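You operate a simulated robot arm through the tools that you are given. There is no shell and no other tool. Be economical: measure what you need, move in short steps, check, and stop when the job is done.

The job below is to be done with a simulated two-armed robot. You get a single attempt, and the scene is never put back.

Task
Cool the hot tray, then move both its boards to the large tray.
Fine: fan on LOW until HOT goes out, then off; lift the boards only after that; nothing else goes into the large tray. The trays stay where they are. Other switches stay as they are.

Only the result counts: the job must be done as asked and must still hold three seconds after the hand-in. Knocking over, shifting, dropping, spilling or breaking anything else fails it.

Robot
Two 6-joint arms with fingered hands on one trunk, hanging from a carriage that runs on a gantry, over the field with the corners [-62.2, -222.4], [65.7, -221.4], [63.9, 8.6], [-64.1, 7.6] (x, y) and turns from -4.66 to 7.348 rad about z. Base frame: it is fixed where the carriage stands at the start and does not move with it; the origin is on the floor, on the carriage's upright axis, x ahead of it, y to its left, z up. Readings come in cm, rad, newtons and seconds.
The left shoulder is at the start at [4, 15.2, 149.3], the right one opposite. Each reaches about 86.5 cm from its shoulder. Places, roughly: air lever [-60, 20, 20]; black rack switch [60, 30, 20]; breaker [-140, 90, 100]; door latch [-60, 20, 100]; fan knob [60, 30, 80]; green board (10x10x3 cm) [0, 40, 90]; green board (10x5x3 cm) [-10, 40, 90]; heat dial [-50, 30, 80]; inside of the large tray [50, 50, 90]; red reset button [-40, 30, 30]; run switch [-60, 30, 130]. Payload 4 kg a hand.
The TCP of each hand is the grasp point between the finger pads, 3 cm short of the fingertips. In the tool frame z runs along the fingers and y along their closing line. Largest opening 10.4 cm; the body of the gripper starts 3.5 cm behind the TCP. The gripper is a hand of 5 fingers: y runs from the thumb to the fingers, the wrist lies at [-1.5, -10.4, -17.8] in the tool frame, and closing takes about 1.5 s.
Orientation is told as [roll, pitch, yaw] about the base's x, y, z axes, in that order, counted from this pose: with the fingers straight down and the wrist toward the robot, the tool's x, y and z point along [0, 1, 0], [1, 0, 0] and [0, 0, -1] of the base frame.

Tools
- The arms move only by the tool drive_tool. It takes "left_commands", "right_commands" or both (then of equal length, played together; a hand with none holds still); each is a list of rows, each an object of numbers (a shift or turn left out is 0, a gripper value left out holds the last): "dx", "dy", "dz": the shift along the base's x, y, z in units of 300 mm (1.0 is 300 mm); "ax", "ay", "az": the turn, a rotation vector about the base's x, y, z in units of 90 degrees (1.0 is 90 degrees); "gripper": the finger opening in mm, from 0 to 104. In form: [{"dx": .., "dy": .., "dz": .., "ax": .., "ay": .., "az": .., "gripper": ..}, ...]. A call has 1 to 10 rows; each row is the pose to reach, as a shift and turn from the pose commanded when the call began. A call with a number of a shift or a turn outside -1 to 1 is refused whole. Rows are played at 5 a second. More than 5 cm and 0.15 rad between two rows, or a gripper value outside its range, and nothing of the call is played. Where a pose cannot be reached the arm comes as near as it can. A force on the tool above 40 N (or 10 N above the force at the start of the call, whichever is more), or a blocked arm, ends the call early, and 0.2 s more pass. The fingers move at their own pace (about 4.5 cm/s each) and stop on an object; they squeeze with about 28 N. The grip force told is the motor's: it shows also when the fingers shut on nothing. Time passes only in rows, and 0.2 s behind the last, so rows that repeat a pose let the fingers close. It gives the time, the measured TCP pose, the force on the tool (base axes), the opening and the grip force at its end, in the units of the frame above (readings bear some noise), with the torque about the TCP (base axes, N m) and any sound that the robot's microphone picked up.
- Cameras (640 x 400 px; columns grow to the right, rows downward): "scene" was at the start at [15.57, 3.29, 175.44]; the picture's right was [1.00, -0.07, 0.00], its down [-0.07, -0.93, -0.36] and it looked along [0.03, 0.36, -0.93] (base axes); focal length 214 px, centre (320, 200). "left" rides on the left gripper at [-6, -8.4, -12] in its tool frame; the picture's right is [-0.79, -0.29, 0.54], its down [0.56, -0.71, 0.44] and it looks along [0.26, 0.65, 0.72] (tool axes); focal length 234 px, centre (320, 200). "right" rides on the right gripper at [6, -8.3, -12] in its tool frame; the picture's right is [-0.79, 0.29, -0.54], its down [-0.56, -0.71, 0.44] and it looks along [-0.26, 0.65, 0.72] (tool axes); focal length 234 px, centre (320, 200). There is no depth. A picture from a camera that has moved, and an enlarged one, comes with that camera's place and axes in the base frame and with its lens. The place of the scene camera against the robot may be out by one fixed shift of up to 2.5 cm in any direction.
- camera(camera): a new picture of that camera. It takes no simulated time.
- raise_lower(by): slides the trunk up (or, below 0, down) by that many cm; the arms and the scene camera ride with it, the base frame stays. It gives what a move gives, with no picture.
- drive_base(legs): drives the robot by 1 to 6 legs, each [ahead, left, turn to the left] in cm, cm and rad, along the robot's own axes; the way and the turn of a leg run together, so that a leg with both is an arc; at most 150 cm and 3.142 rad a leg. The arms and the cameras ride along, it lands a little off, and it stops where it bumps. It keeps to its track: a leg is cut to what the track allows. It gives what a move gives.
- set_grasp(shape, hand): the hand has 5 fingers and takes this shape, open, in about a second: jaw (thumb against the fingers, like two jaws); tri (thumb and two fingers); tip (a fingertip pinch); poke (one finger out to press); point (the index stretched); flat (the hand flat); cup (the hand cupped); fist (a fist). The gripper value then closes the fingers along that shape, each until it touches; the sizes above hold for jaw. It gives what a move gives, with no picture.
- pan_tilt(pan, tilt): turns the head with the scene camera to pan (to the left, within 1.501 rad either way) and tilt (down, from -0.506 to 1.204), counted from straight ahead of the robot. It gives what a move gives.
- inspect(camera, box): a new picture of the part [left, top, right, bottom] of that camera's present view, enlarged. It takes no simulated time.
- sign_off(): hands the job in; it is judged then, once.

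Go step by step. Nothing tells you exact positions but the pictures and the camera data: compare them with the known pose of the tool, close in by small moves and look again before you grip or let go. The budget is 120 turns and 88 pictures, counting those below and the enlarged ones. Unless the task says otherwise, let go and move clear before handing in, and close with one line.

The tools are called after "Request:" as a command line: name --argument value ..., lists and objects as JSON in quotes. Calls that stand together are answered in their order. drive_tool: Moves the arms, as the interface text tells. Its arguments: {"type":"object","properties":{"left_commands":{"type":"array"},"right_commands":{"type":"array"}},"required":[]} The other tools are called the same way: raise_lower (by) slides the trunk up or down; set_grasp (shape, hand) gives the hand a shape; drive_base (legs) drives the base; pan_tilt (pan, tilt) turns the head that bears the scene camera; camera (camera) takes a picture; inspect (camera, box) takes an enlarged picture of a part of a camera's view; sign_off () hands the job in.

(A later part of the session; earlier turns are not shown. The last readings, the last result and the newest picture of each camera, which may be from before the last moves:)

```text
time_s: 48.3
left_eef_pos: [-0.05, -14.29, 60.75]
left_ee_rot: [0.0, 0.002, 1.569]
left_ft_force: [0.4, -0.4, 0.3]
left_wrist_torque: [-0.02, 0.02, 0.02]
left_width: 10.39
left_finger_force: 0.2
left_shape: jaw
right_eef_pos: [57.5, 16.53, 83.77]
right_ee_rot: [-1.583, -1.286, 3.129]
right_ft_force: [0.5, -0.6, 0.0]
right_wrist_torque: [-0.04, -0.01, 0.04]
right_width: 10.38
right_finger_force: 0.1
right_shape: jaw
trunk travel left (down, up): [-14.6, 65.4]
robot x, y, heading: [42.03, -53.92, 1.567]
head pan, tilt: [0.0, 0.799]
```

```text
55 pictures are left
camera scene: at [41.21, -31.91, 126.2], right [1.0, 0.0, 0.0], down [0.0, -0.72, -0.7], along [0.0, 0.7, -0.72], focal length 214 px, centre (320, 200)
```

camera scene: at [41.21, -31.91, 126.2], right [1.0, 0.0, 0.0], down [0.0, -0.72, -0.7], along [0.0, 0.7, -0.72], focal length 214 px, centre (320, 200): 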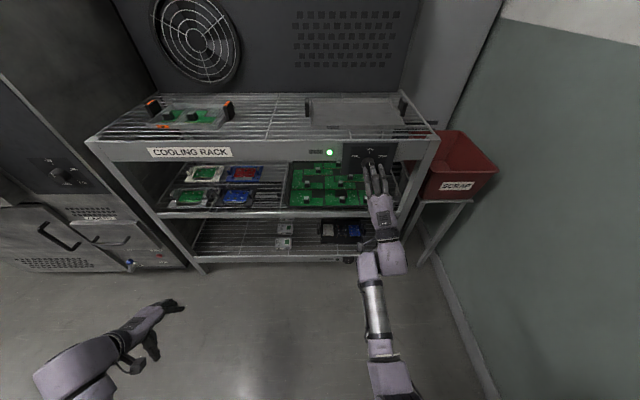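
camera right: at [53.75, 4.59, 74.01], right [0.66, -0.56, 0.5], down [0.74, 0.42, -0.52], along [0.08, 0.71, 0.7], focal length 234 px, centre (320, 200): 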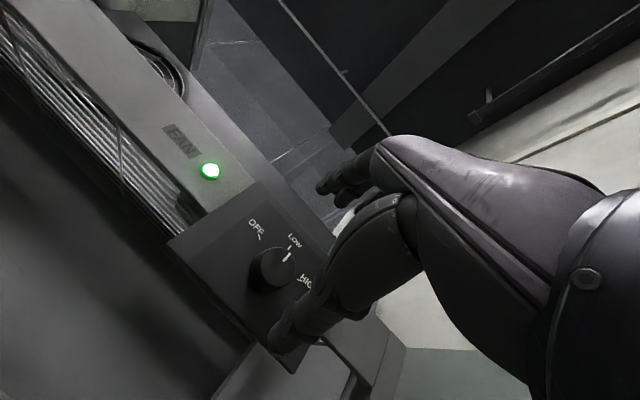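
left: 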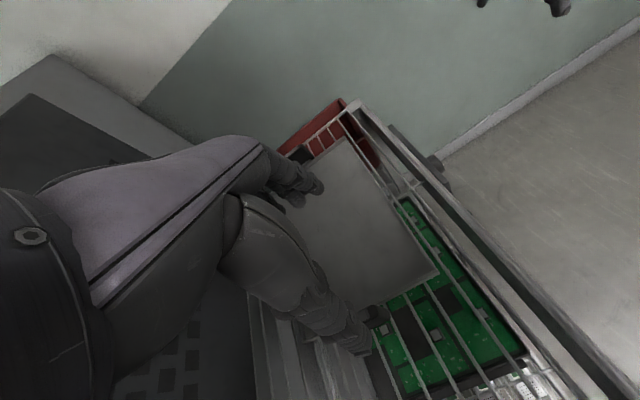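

The pointer is at LOW and the lamp is lit. I pass time while watching the HOT sign, pre-rotating the hand for the OFF turn.

Request:
drive_tool --right_commands '[{}, {}, {}, {}, {}, {}, {}, {}, {}, {}]'

Request:
inspect --camera "scene" --box '[130, 90, 250, 165]'

```text
time_s: 50.5
left_eef_pos: [0.08, -14.21, 60.82]
left_ee_rot: [0.0, 0.0, 1.569]
left_ft_force: [0.0, 0.0, 0.3]
left_wrist_torque: [0.01, -0.01, 0.01]
left_width: 10.39
left_finger_force: 0.0
left_shape: jaw
right_eef_pos: [57.49, 16.71, 83.74]
right_ee_rot: [-1.587, -1.287, 3.133]
right_ft_force: [0.4, 0.2, -1.1]
right_wrist_torque: [0.0, 0.0, -0.02]
right_width: 10.36
right_finger_force: 0.1
right_shape: jaw
trunk travel left (down, up): [-14.6, 65.4]
robot x, y, heading: [41.86, -53.74, 1.565]
head pan, tilt: [0.0, 0.799]
```

```text
5.33 times, centred on (190, 128) of scene
camera zoom: at [41.22, -31.84, 126.21], right [1.0, 0.0, 0.0], down [0.0, -0.72, -0.7], along [0.0, 0.7, -0.72], focal length 1144 px, centre (1013, 587)
```

zoom: 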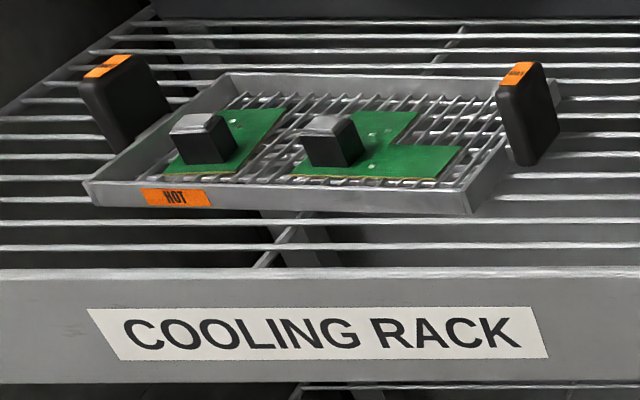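

HOT is still lit. I pre-rotate the hand and re-approach the knob, keeping the fingers open, while time passes.

Request:
drive_tool --right_commands '[{"ay": 0.07}, {"ay": 0.14}, {"ay": 0.21}, {"ay": 0.28}, {"ay": 0.35}, {"ay": 0.35}, {"ay": 0.35}, {"ay": 0.35}, {"ay": 0.35}, {"ay": 0.35}]'

Request:
camera --camera "right"

Request:
inspect --camera "scene" --box '[130, 90, 250, 165]'

```text
time_s: 52.7
left_eef_pos: [0.07, -14.2, 60.73]
left_ee_rot: [-0.001, -0.001, 1.568]
left_ft_force: [-0.2, -0.1, 0.1]
left_wrist_torque: [0.03, -0.01, -0.01]
left_width: 10.36
left_finger_force: 0.0
left_shape: jaw
right_eef_pos: [59.42, 16.96, 84.08]
right_ee_rot: [1.568, -1.346, -0.042]
right_ft_force: [-0.5, 0.5, -0.3]
right_wrist_torque: [0.02, 0.0, 0.0]
right_width: 10.38
right_finger_force: 0.0
right_shape: jaw
trunk travel left (down, up): [-14.6, 65.4]
robot x, y, heading: [42.29, -53.62, 1.572]
head pan, tilt: [0.0, 0.799]
```

```text
53 pictures are left
camera right: at [51.11, 5.11, 77.31], right [0.81, -0.58, 0.11], down [0.4, 0.42, -0.81], along [0.43, 0.7, 0.57], focal length 234 px, centre (320, 200)
```

right: 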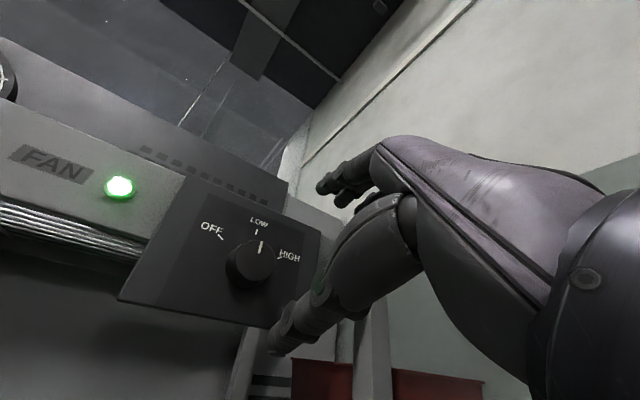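

```text
5.33 times, centred on (190, 128) of scene
camera zoom: at [41.22, -31.84, 126.21], right [1.0, 0.0, 0.0], down [0.0, -0.72, -0.7], along [0.0, 0.7, -0.72], focal length 1144 px, centre (1013, 587)
```

zoom: 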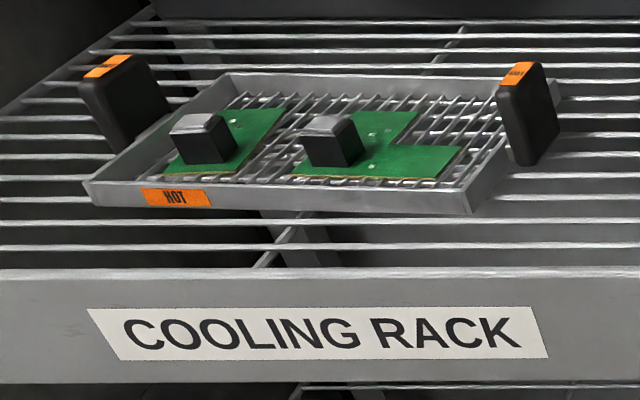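

HOT is still lit. I correct the sideways drift of the TCP and keep waiting.

Request:
drive_tool --right_commands '[{"ay": -0.07, "dx": -0.03}, {"ay": -0.1, "dx": -0.06}, {"ay": -0.1, "dx": -0.06}, {"ay": -0.1, "dx": -0.06}, {"ay": -0.1, "dx": -0.06}, {"ay": -0.1, "dx": -0.06}, {"ay": -0.1, "dx": -0.06}, {"ay": -0.1, "dx": -0.06}, {"ay": -0.1, "dx": -0.06}, {"ay": -0.1, "dx": -0.06}]'

Request:
drive_tool --right_commands '[{}, {}, {}, {}, {}, {}, {}, {}, {}, {}]'

Request:
inspect --camera "scene" --box '[130, 90, 250, 165]'

```text
time_s: 54.9
left_eef_pos: [0.06, -14.24, 60.71]
left_ee_rot: [0.0, -0.001, 1.57]
left_ft_force: [-0.7, -0.4, -0.3]
left_wrist_torque: [-0.02, -0.01, 0.0]
left_width: 10.39
left_finger_force: 0.1
left_shape: jaw
right_eef_pos: [57.85, 16.88, 83.99]
right_ee_rot: [1.628, -1.508, -0.105]
right_ft_force: [-0.9, -0.4, -1.0]
right_wrist_torque: [0.0, -0.01, -0.02]
right_width: 10.36
right_finger_force: 0.1
right_shape: jaw
trunk travel left (down, up): [-14.6, 65.4]
robot x, y, heading: [42.19, -53.38, 1.578]
head pan, tilt: [0.0, 0.799]
```

```text
time_s: 57.1
left_eef_pos: [-0.08, -14.04, 60.73]
left_ee_rot: [-0.001, -0.001, 1.569]
left_ft_force: [0.1, -0.4, -1.3]
left_wrist_torque: [0.0, 0.04, -0.03]
left_width: 10.36
left_finger_force: 0.0
left_shape: jaw
right_eef_pos: [57.73, 16.86, 84.18]
right_ee_rot: [1.661, -1.506, -0.139]
right_ft_force: [0.3, -0.1, -0.4]
right_wrist_torque: [-0.01, -0.03, 0.01]
right_width: 10.36
right_finger_force: 0.1
right_shape: jaw
trunk travel left (down, up): [-14.6, 65.4]
robot x, y, heading: [41.89, -53.43, 1.566]
head pan, tilt: [0.0, 0.799]
```

```text
5.33 times, centred on (190, 128) of scene
camera zoom: at [41.22, -31.84, 126.21], right [1.0, 0.0, 0.0], down [0.0, -0.72, -0.7], along [0.0, 0.7, -0.72], focal length 1144 px, centre (1013, 587)
```

zoom: 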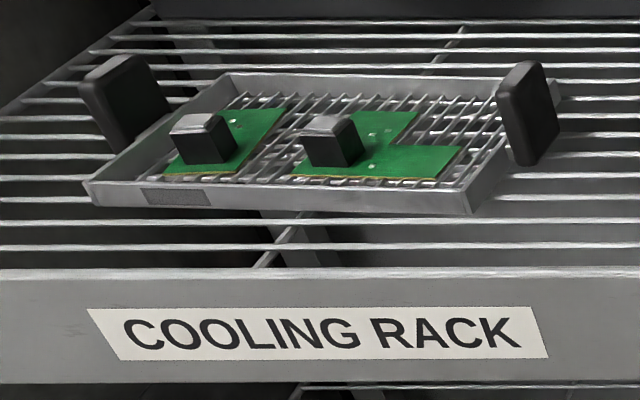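

HOT has gone out. I grip the knob and turn it back to OFF.

Request:
drive_tool --right_commands '[{"dy": 0.1, "dx": -0.01, "dz": -0.01}, {"dy": 0.2, "dx": -0.01, "dz": -0.01}, {"dy": 0.287, "dx": -0.01, "dz": -0.01}, {"dy": 0.287, "dx": -0.01, "dz": -0.01, "gripper": 60}, {"dy": 0.287, "dx": -0.01, "dz": -0.01, "gripper": 40}, {"dy": 0.287, "dx": -0.01, "dz": -0.01, "gripper": 20}, {"dy": 0.287, "dx": -0.01, "dz": -0.01, "gripper": 20}, {"dy": 0.287, "dx": -0.01, "dz": -0.01, "gripper": 20}, {"dy": 0.287, "dx": -0.01, "dz": -0.01, "gripper": 20}, {"dy": 0.287, "dx": -0.01, "dz": -0.01, "gripper": 20}]'

Request:
drive_tool --right_commands '[{"ay": -0.08}, {"ay": -0.16}, {"ay": -0.24}, {"ay": -0.32}, {"ay": -0.4}, {"ay": -0.48}, {"ay": -0.56}, {"ay": -0.62}, {"ay": -0.62}]'

Request:
camera --camera "scene"

```text
time_s: 59.3
left_eef_pos: [0.14, -14.12, 60.71]
left_ee_rot: [-0.001, 0.0, 1.57]
left_ft_force: [0.0, -0.2, 0.8]
left_wrist_torque: [0.01, -0.03, -0.01]
left_width: 10.35
left_finger_force: 0.1
left_shape: jaw
right_eef_pos: [55.5, 25.19, 83.83]
right_ee_rot: [1.576, -1.464, -0.03]
right_ft_force: [-0.1, -10.9, 21.2]
right_wrist_torque: [0.74, -0.48, -0.2]
right_width: 2.41
right_finger_force: 0.2
right_shape: jaw
trunk travel left (down, up): [-14.6, 65.4]
robot x, y, heading: [42.34, -53.55, 1.571]
head pan, tilt: [0.0, 0.799]
```

```text
time_s: 61.3
left_eef_pos: [-0.03, -14.25, 60.75]
left_ee_rot: [0.001, 0.0, 1.569]
left_ft_force: [-0.3, 0.1, -0.3]
left_wrist_torque: [-0.01, 0.01, -0.01]
left_width: 10.41
left_finger_force: 0.1
left_shape: jaw
right_eef_pos: [55.34, 25.23, 83.54]
right_ee_rot: [-1.591, -0.702, 3.137]
right_ft_force: [-1.1, -0.9, -2.5]
right_wrist_torque: [-0.07, 0.08, 0.0]
right_width: 2.02
right_finger_force: 0.1
right_shape: jaw
trunk travel left (down, up): [-14.6, 65.4]
robot x, y, heading: [41.92, -53.53, 1.569]
head pan, tilt: [0.0, 0.799]
```

```text
50 pictures are left
camera scene: at [41.2, -31.87, 126.2], right [1.0, 0.0, 0.0], down [0.0, -0.72, -0.7], along [0.0, 0.7, -0.72], focal length 214 px, centre (320, 200)
```

scene: 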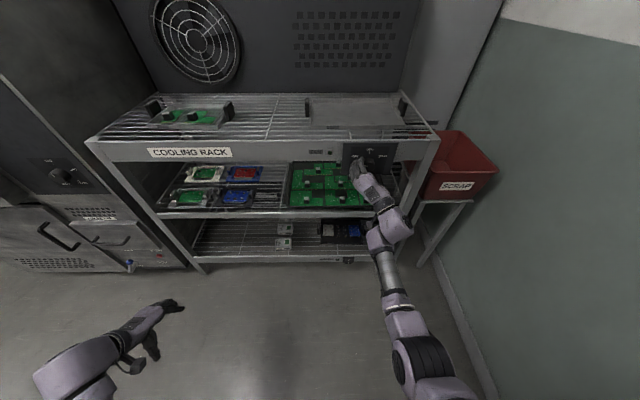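

The hand slid sideways, but the lamp looks dark. Let me check the pointer.

Request:
drive_tool --right_commands '[{"dx": -0.03, "dy": -0.1}, {"dx": -0.03, "dy": -0.2}, {"dx": -0.03, "dy": -0.35}, {"dx": -0.03, "dy": -0.5}, {"dx": -0.03, "dy": -0.5, "gripper": 104}]'

Request:
inspect --camera "scene" --box '[310, 130, 430, 205]'

Request:
inspect --camera "right" --box '[200, 180, 360, 300]'

```text
time_s: 62.5
left_eef_pos: [-0.05, -13.97, 60.79]
left_ee_rot: [-0.002, -0.002, 1.57]
left_ft_force: [-0.1, -0.6, 1.0]
left_wrist_torque: [-0.03, 0.01, 0.01]
left_width: 10.35
left_finger_force: 0.1
left_shape: jaw
right_eef_pos: [54.53, 10.39, 83.53]
right_ee_rot: [-1.596, -0.706, 3.141]
right_ft_force: [0.6, 0.4, -0.2]
right_wrist_torque: [0.0, 0.01, 0.0]
right_width: 5.4
right_finger_force: 0.0
right_shape: jaw
trunk travel left (down, up): [-14.6, 65.4]
robot x, y, heading: [41.77, -53.61, 1.57]
head pan, tilt: [0.0, 0.799]
```

```text
5.33 times, centred on (370, 168) of scene
camera zoom: at [41.23, -31.73, 126.24], right [1.0, 0.0, 0.0], down [0.0, -0.72, -0.7], along [0.0, 0.7, -0.72], focal length 1144 px, centre (53, 373)
```

zoom: 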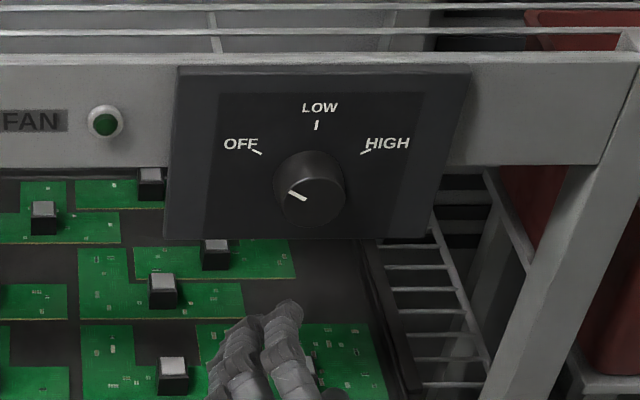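

```text
3.33 times, centred on (280, 240) of right
camera zoom: at [56.79, -1.58, 73.41], right [0.28, -0.56, 0.78], down [0.91, 0.42, -0.02], along [-0.31, 0.71, 0.63], focal length 781 px, centre (453, 67)
```

zoom: 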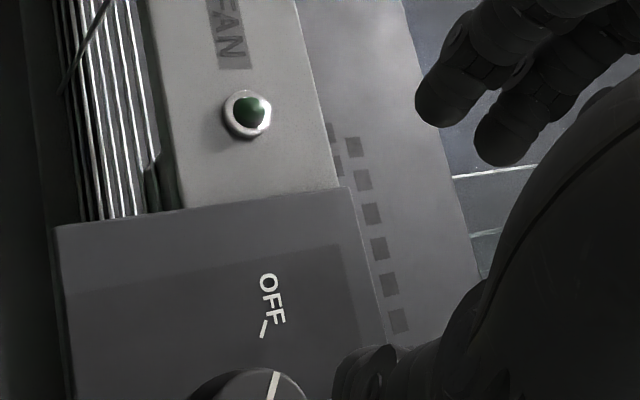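

The knob is at OFF, the lamp is dark and HOT is out. The boards' blocks (grip points) compute to about [-11.5, 41.6, 94] and [-3, 41.4, 94]. I'll back off, raise the trunk and shift so the left hand (already pointing down) can pick them.

Request:
drive_base --legs '[[-15, 0, 0], [0, 25, 0]]'

Request:
raise_lower --by 55

Request:
camera --camera "scene"

```text
time_s: 65.3
left_eef_pos: [-25.0, -29.17, 60.7]
left_ee_rot: [-0.001, 0.001, 1.573]
left_ft_force: [-0.3, -1.0, -0.3]
left_wrist_torque: [-0.02, 0.01, 0.02]
left_width: 10.35
left_finger_force: 0.1
left_shape: jaw
right_eef_pos: [29.58, -4.73, 83.55]
right_ee_rot: [-1.594, -0.704, 3.14]
right_ft_force: [-0.9, 0.6, -0.1]
right_wrist_torque: [-0.02, 0.0, 0.0]
right_width: 10.35
right_finger_force: 0.1
right_shape: jaw
trunk travel left (down, up): [-14.6, 65.4]
robot x, y, heading: [17.11, -68.28, 1.573]
head pan, tilt: [0.0, 0.799]
```

```text
refused: 55 is not a number from -40 to 40
```

```text
47 pictures are left
camera scene: at [16.3, -46.78, 126.22], right [1.0, 0.0, 0.0], down [0.0, -0.72, -0.7], along [0.0, 0.7, -0.72], focal length 214 px, centre (320, 200)
```

scene: 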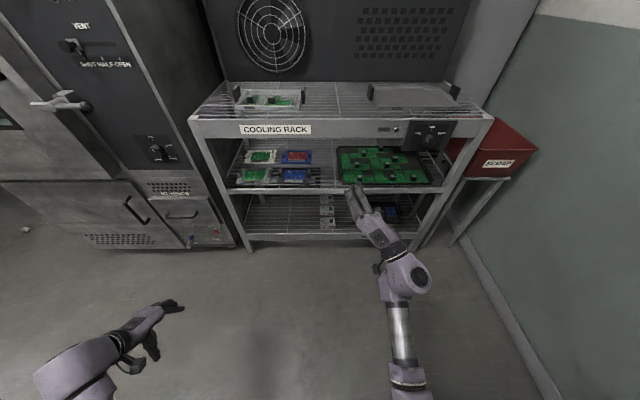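

Request:
raise_lower --by 40

Request:
raise_lower --by 15

Request:
drive_tool --left_commands '[{"dx": 0.12}, {"dx": 0.24}, {"dx": 0.36}, {"dx": 0.47}, {"dx": 0.47}]'

Request:
drive_base --legs '[[25, 0, 0]]'

Request:
camera --camera "scene"

```text
time_s: 69.1
left_eef_pos: [-24.93, -29.15, 100.73]
left_ee_rot: [0.001, -0.002, 1.57]
left_ft_force: [-0.7, -0.6, -0.2]
left_wrist_torque: [0.01, -0.02, 0.01]
left_width: 10.35
left_finger_force: 0.0
left_shape: jaw
right_eef_pos: [29.64, -4.85, 123.58]
right_ee_rot: [-1.593, -0.703, 3.141]
right_ft_force: [0.6, 0.6, 0.3]
right_wrist_torque: [-0.04, -0.03, 0.0]
right_width: 10.36
right_finger_force: 0.1
right_shape: jaw
trunk travel left (down, up): [-54.6, 25.4]
robot x, y, heading: [17.29, -68.88, 1.57]
head pan, tilt: [0.0, 0.799]
```

```text
time_s: 70.9
left_eef_pos: [-24.89, -29.16, 115.72]
left_ee_rot: [-0.002, 0.001, 1.57]
left_ft_force: [-0.6, -0.3, -0.1]
left_wrist_torque: [-0.01, 0.02, 0.02]
left_width: 10.35
left_finger_force: 0.0
left_shape: jaw
right_eef_pos: [29.57, -4.74, 138.54]
right_ee_rot: [-1.595, -0.704, 3.139]
right_ft_force: [-0.2, -0.4, -0.7]
right_wrist_torque: [-0.02, 0.01, -0.03]
right_width: 10.35
right_finger_force: 0.1
right_shape: jaw
trunk travel left (down, up): [-69.6, 10.4]
robot x, y, heading: [17.3, -68.76, 1.571]
head pan, tilt: [0.0, 0.799]
```

```text
time_s: 72.1
left_eef_pos: [-10.82, -29.07, 115.86]
left_ee_rot: [0.0, 0.0, 1.571]
left_ft_force: [0.0, 0.3, -0.7]
left_wrist_torque: [0.02, 0.01, 0.03]
left_width: 10.36
left_finger_force: 0.1
left_shape: jaw
right_eef_pos: [29.63, -4.79, 138.54]
right_ee_rot: [-1.593, -0.702, 3.14]
right_ft_force: [0.4, 0.7, -0.3]
right_wrist_torque: [0.0, -0.01, 0.0]
right_width: 10.37
right_finger_force: 0.0
right_shape: jaw
trunk travel left (down, up): [-69.6, 10.4]
robot x, y, heading: [16.8, -68.81, 1.567]
head pan, tilt: [0.0, 0.799]
```

```text
time_s: 73.9
left_eef_pos: [-10.94, -4.29, 115.85]
left_ee_rot: [0.0, 0.003, 1.57]
left_ft_force: [-0.5, 0.0, 0.5]
left_wrist_torque: [0.01, -0.01, 0.0]
left_width: 10.4
left_finger_force: 0.1
left_shape: jaw
right_eef_pos: [29.63, 20.2, 138.55]
right_ee_rot: [-1.594, -0.703, 3.139]
right_ft_force: [0.4, -0.1, 0.3]
right_wrist_torque: [-0.01, 0.0, 0.01]
right_width: 10.35
right_finger_force: 0.1
right_shape: jaw
trunk travel left (down, up): [-69.6, 10.4]
robot x, y, heading: [17.26, -43.47, 1.571]
head pan, tilt: [0.0, 0.799]
```

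```text
46 pictures are left
camera scene: at [16.25, -21.95, 181.22], right [1.0, 0.0, 0.0], down [0.0, -0.72, -0.7], along [0.0, 0.7, -0.72], focal length 214 px, centre (320, 200)
```

scene: 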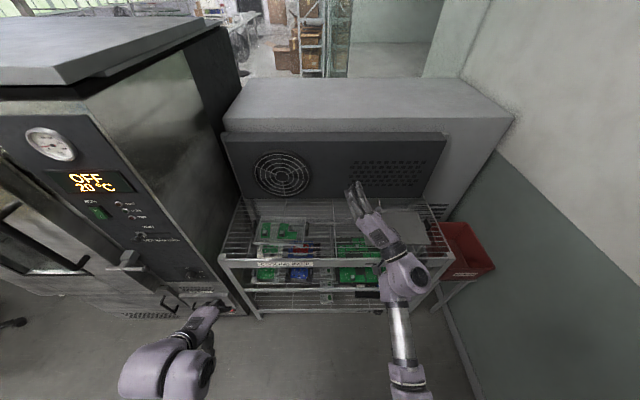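

Path is clear. I move in another 20 cm and extend the left arm toward the blocks, staying high.

Request:
drive_base --legs '[[20, 0, 0]]'

Request:
drive_tool --left_commands '[{"dy": 0.13}, {"dy": 0.26}, {"dy": 0.39}, {"dy": 0.52}, {"dy": 0.65}, {"dy": 0.72}, {"dy": 0.72}]'

Request:
camera --camera "scene"

Request:
camera --camera "left"

```text
time_s: 75.5
left_eef_pos: [-10.9, 15.61, 115.99]
left_ee_rot: [0.001, 0.001, 1.57]
left_ft_force: [-0.5, 0.2, 0.1]
left_wrist_torque: [-0.02, -0.01, 0.0]
left_width: 10.34
left_finger_force: 0.0
left_shape: jaw
right_eef_pos: [29.49, 39.89, 138.41]
right_ee_rot: [-1.594, -0.704, 3.141]
right_ft_force: [-0.2, 0.3, 0.0]
right_wrist_torque: [0.03, -0.02, 0.02]
right_width: 10.33
right_finger_force: 0.0
right_shape: jaw
trunk travel left (down, up): [-69.6, 10.4]
robot x, y, heading: [17.23, -23.87, 1.572]
head pan, tilt: [0.0, 0.799]
```

```text
time_s: 77.1
left_eef_pos: [-10.81, 37.06, 115.79]
left_ee_rot: [0.0, 0.0, 1.57]
left_ft_force: [-0.9, -0.4, -0.3]
left_wrist_torque: [0.0, 0.02, 0.02]
left_width: 10.38
left_finger_force: 0.2
left_shape: jaw
right_eef_pos: [29.55, 39.99, 138.45]
right_ee_rot: [-1.594, -0.703, 3.141]
right_ft_force: [0.3, -0.7, 0.1]
right_wrist_torque: [-0.01, 0.01, 0.0]
right_width: 10.37
right_finger_force: 0.1
right_shape: jaw
trunk travel left (down, up): [-69.6, 10.4]
robot x, y, heading: [17.1, -23.94, 1.569]
head pan, tilt: [0.0, 0.799]
```

```text
45 pictures are left
camera scene: at [16.26, -2.18, 181.21], right [1.0, 0.0, 0.0], down [0.0, -0.72, -0.7], along [0.0, 0.7, -0.72], focal length 214 px, centre (320, 200)
```

scene: 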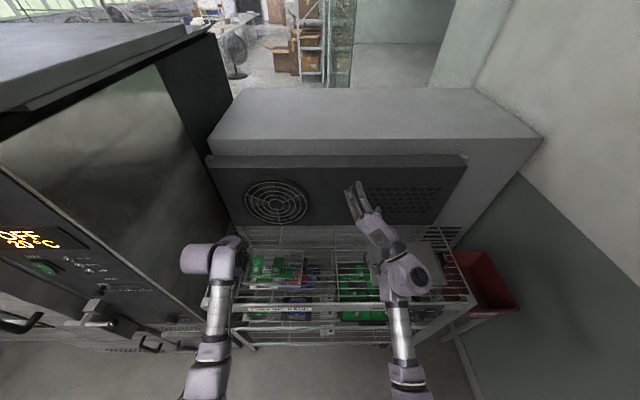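

```text
44 pictures are left
camera left: at [-4.71, 28.76, 127.76], right [0.79, -0.29, -0.54], down [-0.56, -0.71, -0.44], along [-0.26, 0.65, -0.72], focal length 234 px, centre (320, 200)
```

left: 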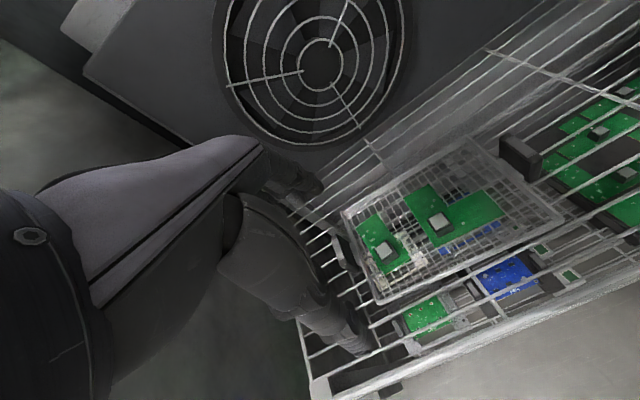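

The hand camera puts the block tops at about [-10, 43.5] and [-1.5, 43.2]. I move over the L-shaped board's block and lower partway, then re-measure.

Request:
drive_tool --left_commands '[{"dx": 0.1, "dy": 0.06}, {"dx": 0.2, "dy": 0.12}, {"dx": 0.29, "dy": 0.18, "dz": -0.06}, {"dx": 0.29, "dy": 0.19, "dz": -0.2}, {"dx": 0.29, "dy": 0.19, "dz": -0.33}, {"dx": 0.29, "dy": 0.19, "dz": -0.33}]'

Request:
camera --camera "left"

Request:
inspect --camera "scene" --box '[180, 220, 340, 320]'

```text
time_s: 78.5
left_eef_pos: [-2.13, 42.93, 105.83]
left_ee_rot: [0.0, 0.001, 1.57]
left_ft_force: [0.9, -0.6, -0.5]
left_wrist_torque: [0.02, 0.01, 0.02]
left_width: 10.4
left_finger_force: 0.0
left_shape: jaw
right_eef_pos: [29.59, 39.94, 138.49]
right_ee_rot: [-1.595, -0.702, 3.14]
right_ft_force: [0.6, 0.4, 1.2]
right_wrist_torque: [-0.02, 0.03, 0.0]
right_width: 10.37
right_finger_force: 0.0
right_shape: jaw
trunk travel left (down, up): [-69.6, 10.4]
robot x, y, heading: [16.91, -23.79, 1.57]
head pan, tilt: [0.0, 0.799]
```

```text
43 pictures are left
camera left: at [3.92, 34.42, 117.87], right [0.79, -0.29, -0.54], down [-0.56, -0.71, -0.44], along [-0.26, 0.65, -0.72], focal length 234 px, centre (320, 200)
```

left: 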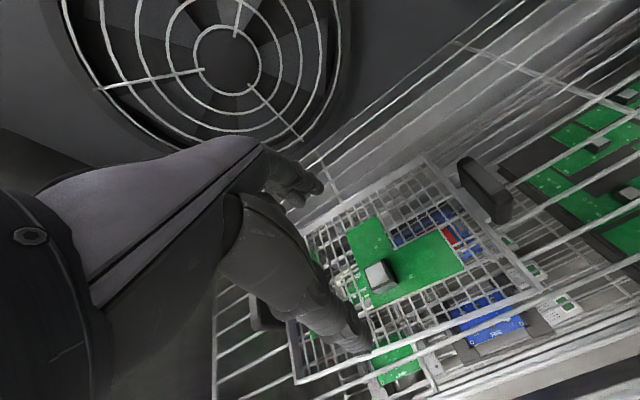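

```text
4.00 times, centred on (260, 270) of scene
camera zoom: at [16.26, -2.18, 181.22], right [1.0, 0.0, 0.0], down [0.0, -0.72, -0.7], along [0.0, 0.7, -0.72], focal length 858 px, centre (560, -80)
```

zoom: 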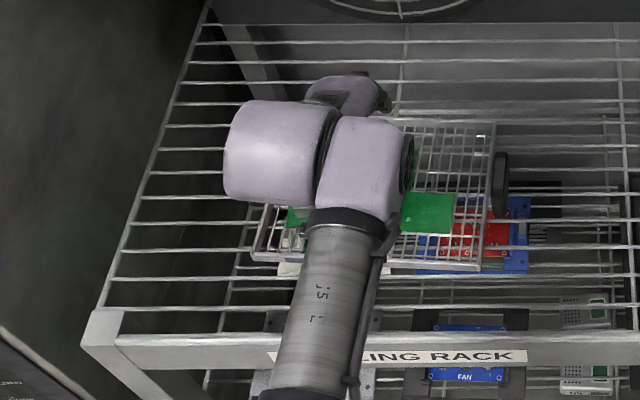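

Triangulation gives the L-board's block top at [-1.6, 42.6, 94.9]. I centre and lower to just above it, then check.

Request:
drive_tool --left_commands '[{"dx": 0.017, "dy": -0.01, "dz": -0.1}, {"dx": 0.017, "dy": -0.01, "dz": -0.19}, {"dx": 0.017, "dy": -0.01, "dz": -0.19}]'

Request:
camera --camera "left"

```text
time_s: 79.3
left_eef_pos: [-1.6, 42.39, 100.04]
left_ee_rot: [-0.001, 0.0, 1.57]
left_ft_force: [-0.9, -0.6, 0.5]
left_wrist_torque: [0.0, 0.02, 0.03]
left_width: 10.4
left_finger_force: 0.0
left_shape: jaw
right_eef_pos: [29.56, 39.84, 138.53]
right_ee_rot: [-1.593, -0.704, 3.139]
right_ft_force: [0.0, 0.6, 0.2]
right_wrist_torque: [-0.01, -0.02, 0.02]
right_width: 10.37
right_finger_force: 0.1
right_shape: jaw
trunk travel left (down, up): [-69.6, 10.4]
robot x, y, heading: [17.24, -24.07, 1.574]
head pan, tilt: [0.0, 0.799]
```

```text
41 pictures are left
camera left: at [4.55, 34.06, 112.18], right [0.79, -0.29, -0.54], down [-0.56, -0.71, -0.44], along [-0.26, 0.65, -0.72], focal length 234 px, centre (320, 200)
```

left: 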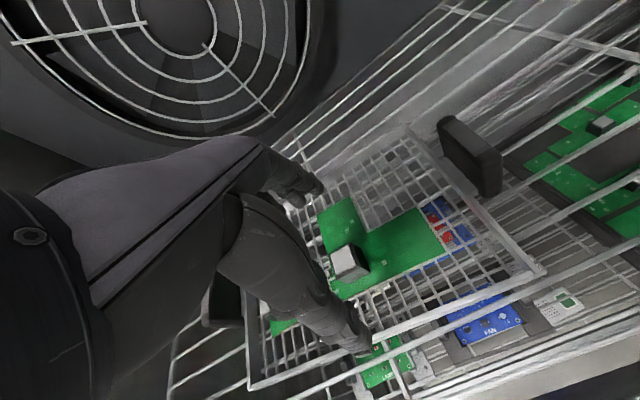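

The block sits on the finger axis. I lower around it.

Request:
drive_tool --left_commands '[{"dy": -0.008, "dz": -0.07}, {"dy": -0.008, "dz": -0.14}, {"dy": -0.008, "dz": -0.14}]'

Request:
drive_tool --left_commands '[{"gripper": 70}, {"gripper": 50}, {"gripper": 30}, {"gripper": 15}, {"gripper": 15}, {"gripper": 15}, {"gripper": 15}, {"gripper": 15}, {"gripper": 15}]'

Request:
camera --camera "left"

```text
time_s: 80.1
left_eef_pos: [-1.59, 42.28, 96.02]
left_ee_rot: [0.0, 0.0, 1.572]
left_ft_force: [-0.6, -0.1, 2.9]
left_wrist_torque: [-0.17, 0.0, 0.01]
left_width: 10.41
left_finger_force: 0.0
left_shape: jaw
right_eef_pos: [29.69, 39.84, 138.57]
right_ee_rot: [-1.594, -0.707, 3.139]
right_ft_force: [0.7, 0.3, 0.7]
right_wrist_torque: [0.01, 0.02, 0.0]
right_width: 10.37
right_finger_force: 0.1
right_shape: jaw
trunk travel left (down, up): [-69.6, 10.4]
robot x, y, heading: [17.14, -24.09, 1.571]
head pan, tilt: [0.0, 0.799]
```

```text
time_s: 82.1
left_eef_pos: [-1.65, 42.32, 96.08]
left_ee_rot: [0.0, 0.0, 1.571]
left_ft_force: [1.4, 1.1, 5.6]
left_wrist_torque: [-0.02, -0.07, 0.03]
left_width: 1.83
left_finger_force: 0.1
left_shape: jaw
right_eef_pos: [29.52, 39.99, 138.51]
right_ee_rot: [-1.594, -0.703, 3.14]
right_ft_force: [-0.1, 0.4, 0.0]
right_wrist_torque: [0.01, 0.01, 0.01]
right_width: 10.37
right_finger_force: 0.0
right_shape: jaw
trunk travel left (down, up): [-69.6, 10.4]
robot x, y, heading: [16.78, -23.89, 1.571]
head pan, tilt: [0.0, 0.799]
```

```text
40 pictures are left
camera left: at [4.53, 33.98, 108.11], right [0.79, -0.29, -0.54], down [-0.56, -0.7, -0.44], along [-0.26, 0.65, -0.72], focal length 234 px, centre (320, 200)
```

left: 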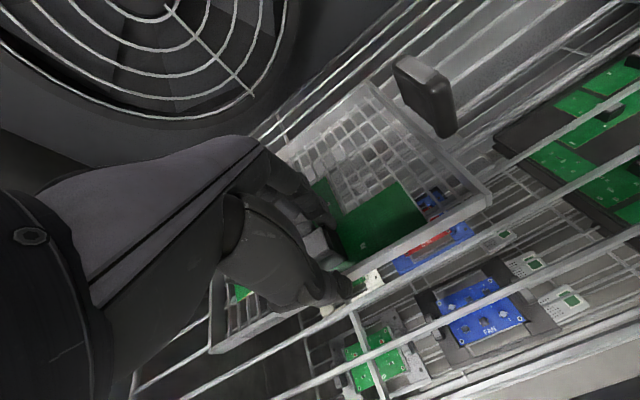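

Request:
inspect --camera "left" --box '[220, 170, 440, 330]'

Request:
drive_tool --left_commands '[{"gripper": 5}, {"gripper": 0}, {"gripper": 0}, {"gripper": 0}]'

```text
2.50 times, centred on (330, 250) of left
camera zoom: at [4.53, 33.98, 108.11], right [0.79, -0.29, -0.54], down [-0.56, -0.7, -0.44], along [-0.26, 0.65, -0.72], focal length 585 px, centre (295, 75)
```

zoom: 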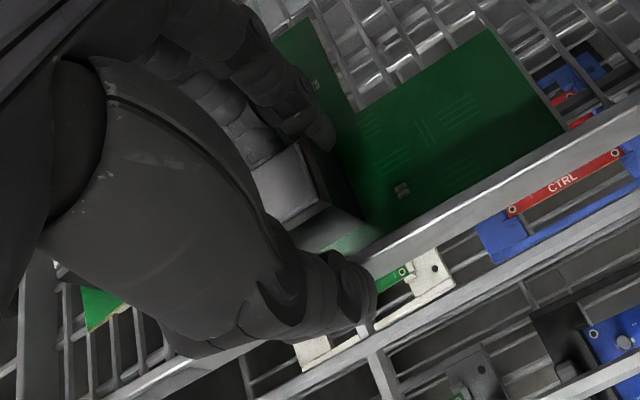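

```text
time_s: 83.1
left_eef_pos: [-1.6, 42.31, 96.12]
left_ee_rot: [-0.001, -0.003, 1.572]
left_ft_force: [1.5, -6.3, 18.6]
left_wrist_torque: [-0.34, -0.06, 0.01]
left_width: 1.51
left_finger_force: 28.7
left_shape: jaw
right_eef_pos: [29.54, 39.86, 138.62]
right_ee_rot: [-1.594, -0.706, 3.14]
right_ft_force: [-0.7, -0.2, -0.2]
right_wrist_torque: [-0.05, 0.05, 0.02]
right_width: 10.36
right_finger_force: 0.0
right_shape: jaw
trunk travel left (down, up): [-69.6, 10.4]
robot x, y, heading: [17.16, -23.79, 1.574]
head pan, tilt: [0.0, 0.799]
```

The upward force suggests the thumb meets the tray's front wall. I look before doing anything else.

Request:
inspect --camera "left" --box '[220, 170, 440, 330]'

Request:
inspect --camera "scene" --box '[180, 220, 340, 320]'

```text
2.50 times, centred on (330, 250) of left
camera zoom: at [4.53, 33.98, 108.14], right [0.79, -0.29, -0.54], down [-0.56, -0.7, -0.44], along [-0.26, 0.65, -0.72], focal length 585 px, centre (295, 75)
```

zoom: 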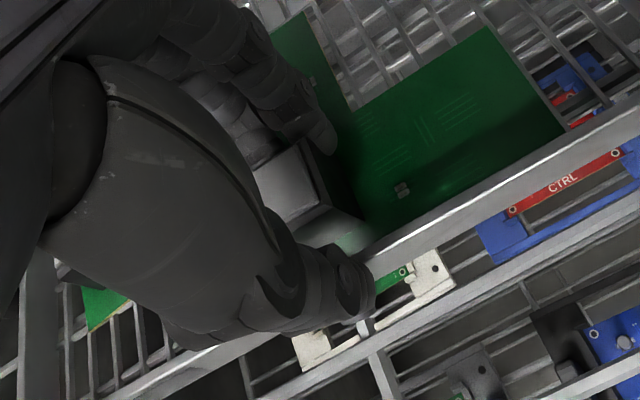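

```text
4.00 times, centred on (260, 270) of scene
camera zoom: at [16.26, -2.16, 181.24], right [1.0, 0.0, 0.0], down [0.0, -0.72, -0.7], along [0.0, 0.7, -0.72], focal length 858 px, centre (560, -80)
```

zoom: 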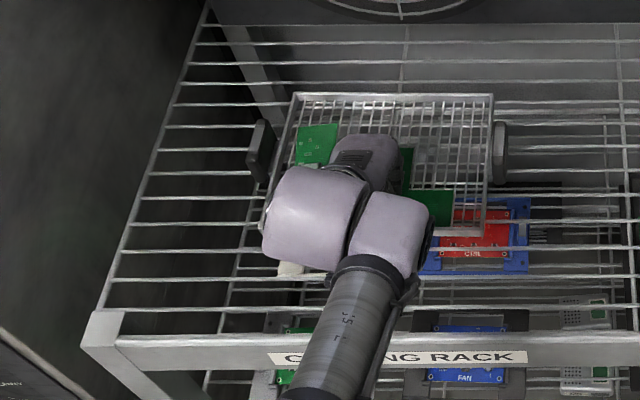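

The thumb is on the tray's front wall, so a front-back grip does not fit. I open and lift straight off, then turn the hand 90° with a two-finger pinch to grip the block across x.

Request:
drive_tool --left_commands '[{"gripper": 50}, {"gripper": 104}, {"gripper": 104}, {"gripper": 104}, {"gripper": 104}, {"gripper": 104}, {"dz": 0.1, "gripper": 104}, {"dz": 0.25, "gripper": 104}, {"dz": 0.4, "gripper": 104}, {"dz": 0.5, "gripper": 104}]'

Request:
set_grasp --hand "left" --shape "tip"

Request:
drive_tool --left_commands '[{"az": -0.09}, {"az": -0.18}, {"az": -0.27}, {"az": -0.36}, {"az": -0.45}, {"az": -0.54}, {"az": -0.63}, {"az": -0.72}, {"az": -0.81}, {"az": -0.9}]'

Request:
drive_tool --left_commands '[{"az": -0.09}, {"az": -0.1}, {"az": -0.1}]'

Request:
camera --camera "left"

Request:
camera --camera "scene"

```text
time_s: 85.3
left_eef_pos: [-1.63, 42.15, 110.93]
left_ee_rot: [0.001, 0.003, 1.571]
left_ft_force: [0.5, 0.8, -0.1]
left_wrist_torque: [0.0, 0.0, 0.01]
left_width: 10.37
left_finger_force: 0.0
left_shape: jaw
right_eef_pos: [29.52, 39.91, 138.43]
right_ee_rot: [-1.592, -0.705, 3.139]
right_ft_force: [-0.3, -0.4, -0.9]
right_wrist_torque: [0.02, 0.01, 0.01]
right_width: 10.35
right_finger_force: 0.1
right_shape: jaw
trunk travel left (down, up): [-69.6, 10.4]
robot x, y, heading: [17.02, -24.0, 1.569]
head pan, tilt: [0.0, 0.799]
```

```text
time_s: 86.2
left_eef_pos: [-1.55, 42.12, 110.91]
left_ee_rot: [0.001, -0.002, 1.572]
left_ft_force: [1.1, -0.3, -0.1]
left_wrist_torque: [0.01, 0.0, -0.01]
left_width: 10.34
left_finger_force: 0.0
left_shape: tip
right_eef_pos: [29.65, 39.96, 138.44]
right_ee_rot: [-1.595, -0.703, 3.14]
right_ft_force: [-0.7, 0.1, 0.3]
right_wrist_torque: [0.03, 0.01, -0.01]
right_width: 10.36
right_finger_force: 0.1
right_shape: jaw
trunk travel left (down, up): [-69.6, 10.4]
robot x, y, heading: [16.98, -24.05, 1.568]
head pan, tilt: [0.0, 0.799]
```

```text
time_s: 88.4
left_eef_pos: [-1.69, 42.02, 111.14]
left_ee_rot: [-0.001, 0.001, 0.157]
left_ft_force: [0.0, -0.3, -1.1]
left_wrist_torque: [0.06, -0.01, -0.01]
left_width: 10.38
left_finger_force: 0.0
left_shape: tip
left hand out of reach, approached as far as the arm can: row 10
right_eef_pos: [29.51, 39.81, 138.51]
right_ee_rot: [-1.593, -0.706, 3.14]
right_ft_force: [0.1, 0.7, 0.0]
right_wrist_torque: [-0.03, 0.01, -0.02]
right_width: 10.36
right_finger_force: 0.1
right_shape: jaw
trunk travel left (down, up): [-69.6, 10.4]
robot x, y, heading: [17.11, -24.17, 1.569]
head pan, tilt: [0.0, 0.799]
```

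```text
time_s: 89.2
left_eef_pos: [-1.88, 40.38, 111.6]
left_ee_rot: [-0.001, -0.001, -0.002]
left_ft_force: [0.5, 0.3, 0.1]
left_wrist_torque: [0.02, 0.02, 0.0]
left_width: 10.36
left_finger_force: 0.0
left_shape: tip
left hand out of reach, approached as far as the arm can: row 1, 2, 3
right_eef_pos: [29.57, 40.02, 138.43]
right_ee_rot: [-1.593, -0.702, 3.14]
right_ft_force: [-0.2, 0.3, 0.0]
right_wrist_torque: [-0.01, -0.02, -0.02]
right_width: 10.4
right_finger_force: 0.0
right_shape: jaw
trunk travel left (down, up): [-69.6, 10.4]
robot x, y, heading: [16.9, -23.85, 1.57]
head pan, tilt: [0.0, 0.799]
```

```text
36 pictures are left
camera left: at [-10.13, 34.37, 123.51], right [-0.29, -0.79, -0.54], down [-0.71, 0.56, -0.44], along [0.65, 0.26, -0.72], focal length 234 px, centre (320, 200)
```

left: 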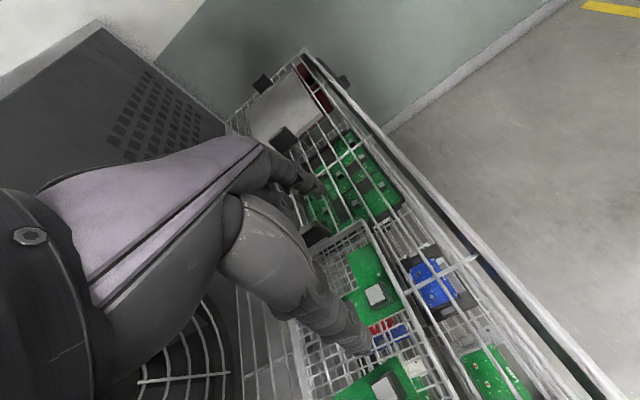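

```text
35 pictures are left
camera scene: at [16.26, -2.18, 181.22], right [1.0, 0.0, 0.0], down [0.0, -0.72, -0.7], along [0.0, 0.7, -0.72], focal length 214 px, centre (320, 200)
```

scene: 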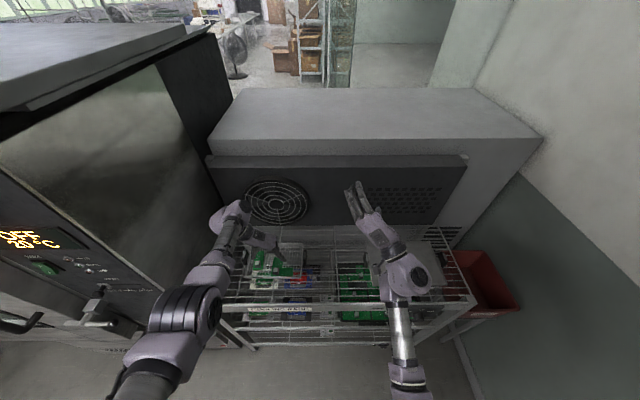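

The arm is near its reach limit (wrist ~65 cm from the shoulder). I come 8 cm closer and lower the trunk while raising the arm, to gain slack.

Request:
drive_base --legs '[[8, 0, 0]]'

Request:
drive_tool --left_commands '[{"dz": 0.1}, {"dz": 0.2}, {"dz": 0.3}, {"dz": 0.4}, {"dz": 0.5}, {"dz": 0.5}]'

Request:
raise_lower --by -20

Request:
camera --camera "scene"

Request:
camera --camera "left"

```text
time_s: 90.2
left_eef_pos: [-1.79, 48.49, 111.49]
left_ee_rot: [0.0, 0.001, 0.001]
left_ft_force: [-0.6, 0.8, -0.2]
left_wrist_torque: [-0.02, 0.02, 0.0]
left_width: 10.41
left_finger_force: 0.0
left_shape: tip
right_eef_pos: [29.58, 47.98, 138.53]
right_ee_rot: [-1.593, -0.706, 3.142]
right_ft_force: [-0.2, 0.3, 0.8]
right_wrist_torque: [-0.02, 0.01, 0.0]
right_width: 10.39
right_finger_force: 0.0
right_shape: jaw
trunk travel left (down, up): [-69.6, 10.4]
robot x, y, heading: [17.24, -16.06, 1.57]
head pan, tilt: [0.0, 0.799]
```

```text
time_s: 91.6
left_eef_pos: [-1.77, 48.27, 126.56]
left_ee_rot: [0.001, -0.002, -0.001]
left_ft_force: [-0.1, 0.0, -0.4]
left_wrist_torque: [0.01, 0.01, 0.0]
left_width: 10.4
left_finger_force: 0.2
left_shape: tip
right_eef_pos: [29.65, 47.86, 138.49]
right_ee_rot: [-1.593, -0.705, 3.14]
right_ft_force: [-0.1, 1.1, 0.1]
right_wrist_torque: [0.0, -0.01, -0.03]
right_width: 10.36
right_finger_force: 0.1
right_shape: jaw
trunk travel left (down, up): [-69.6, 10.4]
robot x, y, heading: [17.25, -15.83, 1.571]
head pan, tilt: [0.0, 0.799]
```

```text
time_s: 93.8
left_eef_pos: [-1.69, 48.31, 106.52]
left_ee_rot: [0.001, 0.0, 0.001]
left_ft_force: [-0.2, 0.9, 0.4]
left_wrist_torque: [0.01, 0.02, 0.02]
left_width: 10.39
left_finger_force: 0.1
left_shape: tip
right_eef_pos: [29.69, 47.93, 118.49]
right_ee_rot: [-1.593, -0.705, 3.139]
right_ft_force: [-0.2, -0.2, -0.5]
right_wrist_torque: [-0.01, 0.0, 0.0]
right_width: 10.36
right_finger_force: 0.0
right_shape: jaw
trunk travel left (down, up): [-49.6, 30.4]
robot x, y, heading: [16.96, -15.55, 1.571]
head pan, tilt: [0.0, 0.799]
```

```text
34 pictures are left
camera scene: at [16.27, 5.81, 161.22], right [1.0, 0.0, 0.0], down [0.0, -0.72, -0.7], along [0.0, 0.7, -0.72], focal length 214 px, centre (320, 200)
```

scene: 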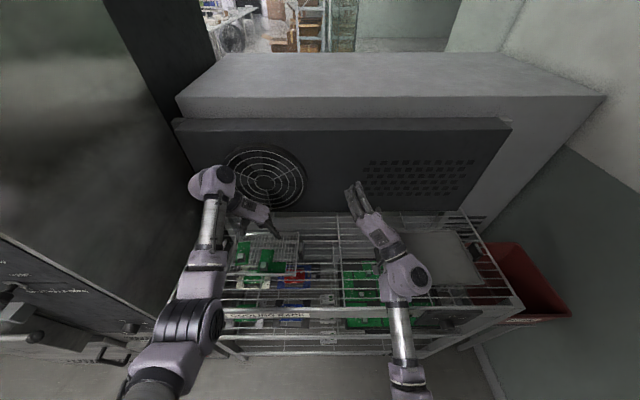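

```text
33 pictures are left
camera left: at [-10.0, 42.31, 118.51], right [-0.29, -0.79, -0.54], down [-0.71, 0.56, -0.44], along [0.65, 0.26, -0.72], focal length 234 px, centre (320, 200)
```

left: 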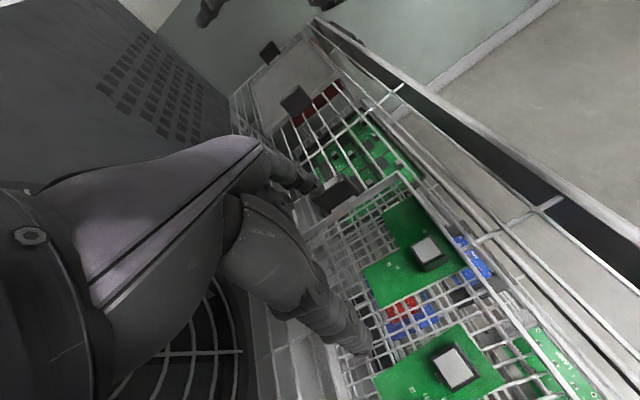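

L-board block again at [-1.7, 42.6]. I move over it and lower to z 100 to check the pinch alignment.

Request:
drive_tool --left_commands '[{"dy": -0.1}, {"dy": -0.19}, {"dy": -0.19, "dz": -0.1}, {"dy": -0.19, "dz": -0.2}, {"dy": -0.19, "dz": -0.2}]'

Request:
camera --camera "left"

Request:
inspect --camera "scene" --box '[190, 200, 350, 300]'

```text
time_s: 95.0
left_eef_pos: [-1.74, 42.52, 100.55]
left_ee_rot: [-0.001, 0.001, 0.0]
left_ft_force: [-0.4, 0.0, 0.2]
left_wrist_torque: [0.0, 0.0, 0.01]
left_width: 10.4
left_finger_force: 0.2
left_shape: tip
left hand out of reach, approached as far as the arm can: row 1, 2, 3
right_eef_pos: [29.66, 48.02, 118.54]
right_ee_rot: [-1.594, -0.705, 3.139]
right_ft_force: [0.4, -0.1, -0.5]
right_wrist_torque: [0.0, -0.03, -0.03]
right_width: 10.38
right_finger_force: 0.0
right_shape: jaw
trunk travel left (down, up): [-49.6, 30.4]
robot x, y, heading: [17.24, -16.06, 1.574]
head pan, tilt: [0.0, 0.799]
```

```text
32 pictures are left
camera left: at [-9.95, 36.6, 112.47], right [-0.29, -0.79, -0.54], down [-0.71, 0.56, -0.44], along [0.65, 0.26, -0.72], focal length 234 px, centre (320, 200)
```

left: 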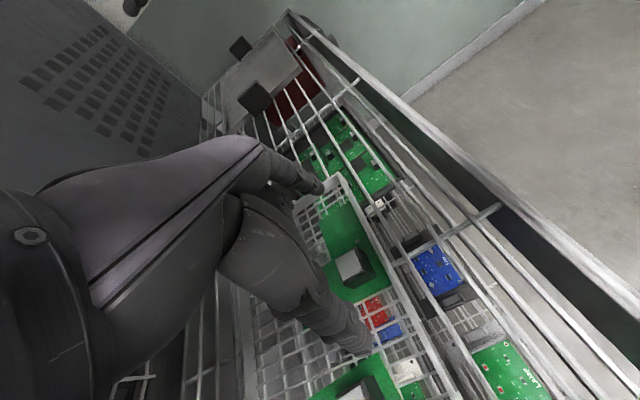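

```text
4.00 times, centred on (270, 250) of scene
camera zoom: at [16.26, 5.81, 161.22], right [1.0, 0.0, 0.0], down [0.0, -0.72, -0.7], along [0.0, 0.7, -0.72], focal length 858 px, centre (520, 0)
```

zoom: 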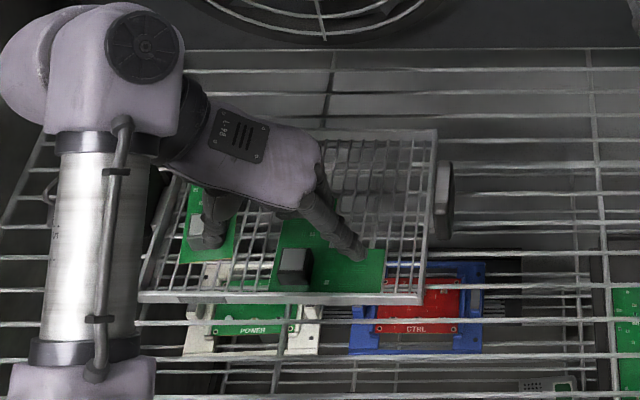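

Block and pinch axis agree. I pre-close to 70 mm (to clear the neighbour's block), lower and look.

Request:
drive_tool --left_commands '[{"gripper": 70}, {"gripper": 70}, {"gripper": 70}, {"gripper": 70, "dz": -0.08}, {"gripper": 70, "dz": -0.15}, {"gripper": 70, "dz": -0.15}]'

Request:
inspect --camera "scene" --box '[210, 220, 310, 282]'

Request:
inspect --camera "left" --box '[240, 150, 440, 310]'

```text
time_s: 96.4
left_eef_pos: [-1.72, 42.6, 95.96]
left_ee_rot: [0.0, 0.0, 0.001]
left_ft_force: [-0.7, -0.7, 0.1]
left_wrist_torque: [0.04, -0.02, 0.01]
left_width: 7.02
left_finger_force: 0.0
left_shape: tip
right_eef_pos: [29.58, 47.81, 118.47]
right_ee_rot: [-1.592, -0.706, 3.14]
right_ft_force: [-0.8, -0.7, -0.5]
right_wrist_torque: [0.02, 0.01, 0.02]
right_width: 10.36
right_finger_force: 0.1
right_shape: jaw
trunk travel left (down, up): [-49.6, 30.4]
robot x, y, heading: [16.86, -15.8, 1.573]
head pan, tilt: [0.0, 0.799]
```

```text
6.40 times, centred on (260, 251) of scene
camera zoom: at [16.27, 5.81, 161.22], right [1.0, 0.0, 0.0], down [0.0, -0.72, -0.7], along [0.0, 0.7, -0.72], focal length 1373 px, centre (704, -126)
```

zoom: 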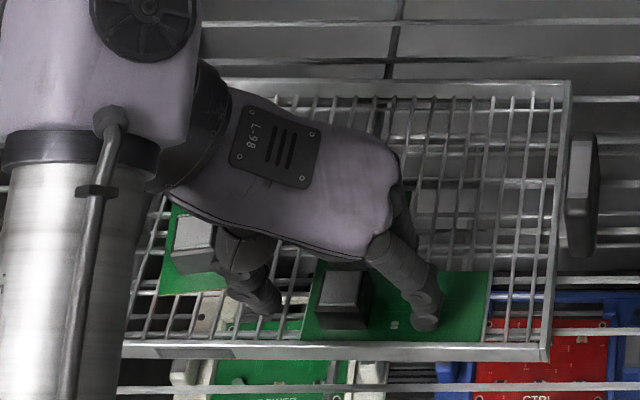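

```text
2.50 times, centred on (340, 230) of left
camera zoom: at [-10.02, 36.6, 107.95], right [-0.29, -0.79, -0.54], down [-0.71, 0.56, -0.44], along [0.65, 0.26, -0.72], focal length 585 px, centre (270, 125)
```

zoom: 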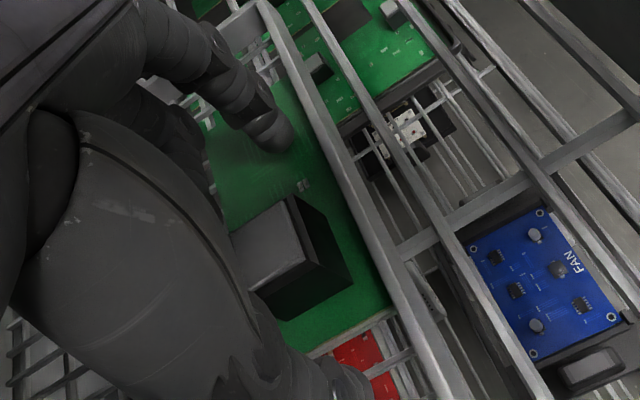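

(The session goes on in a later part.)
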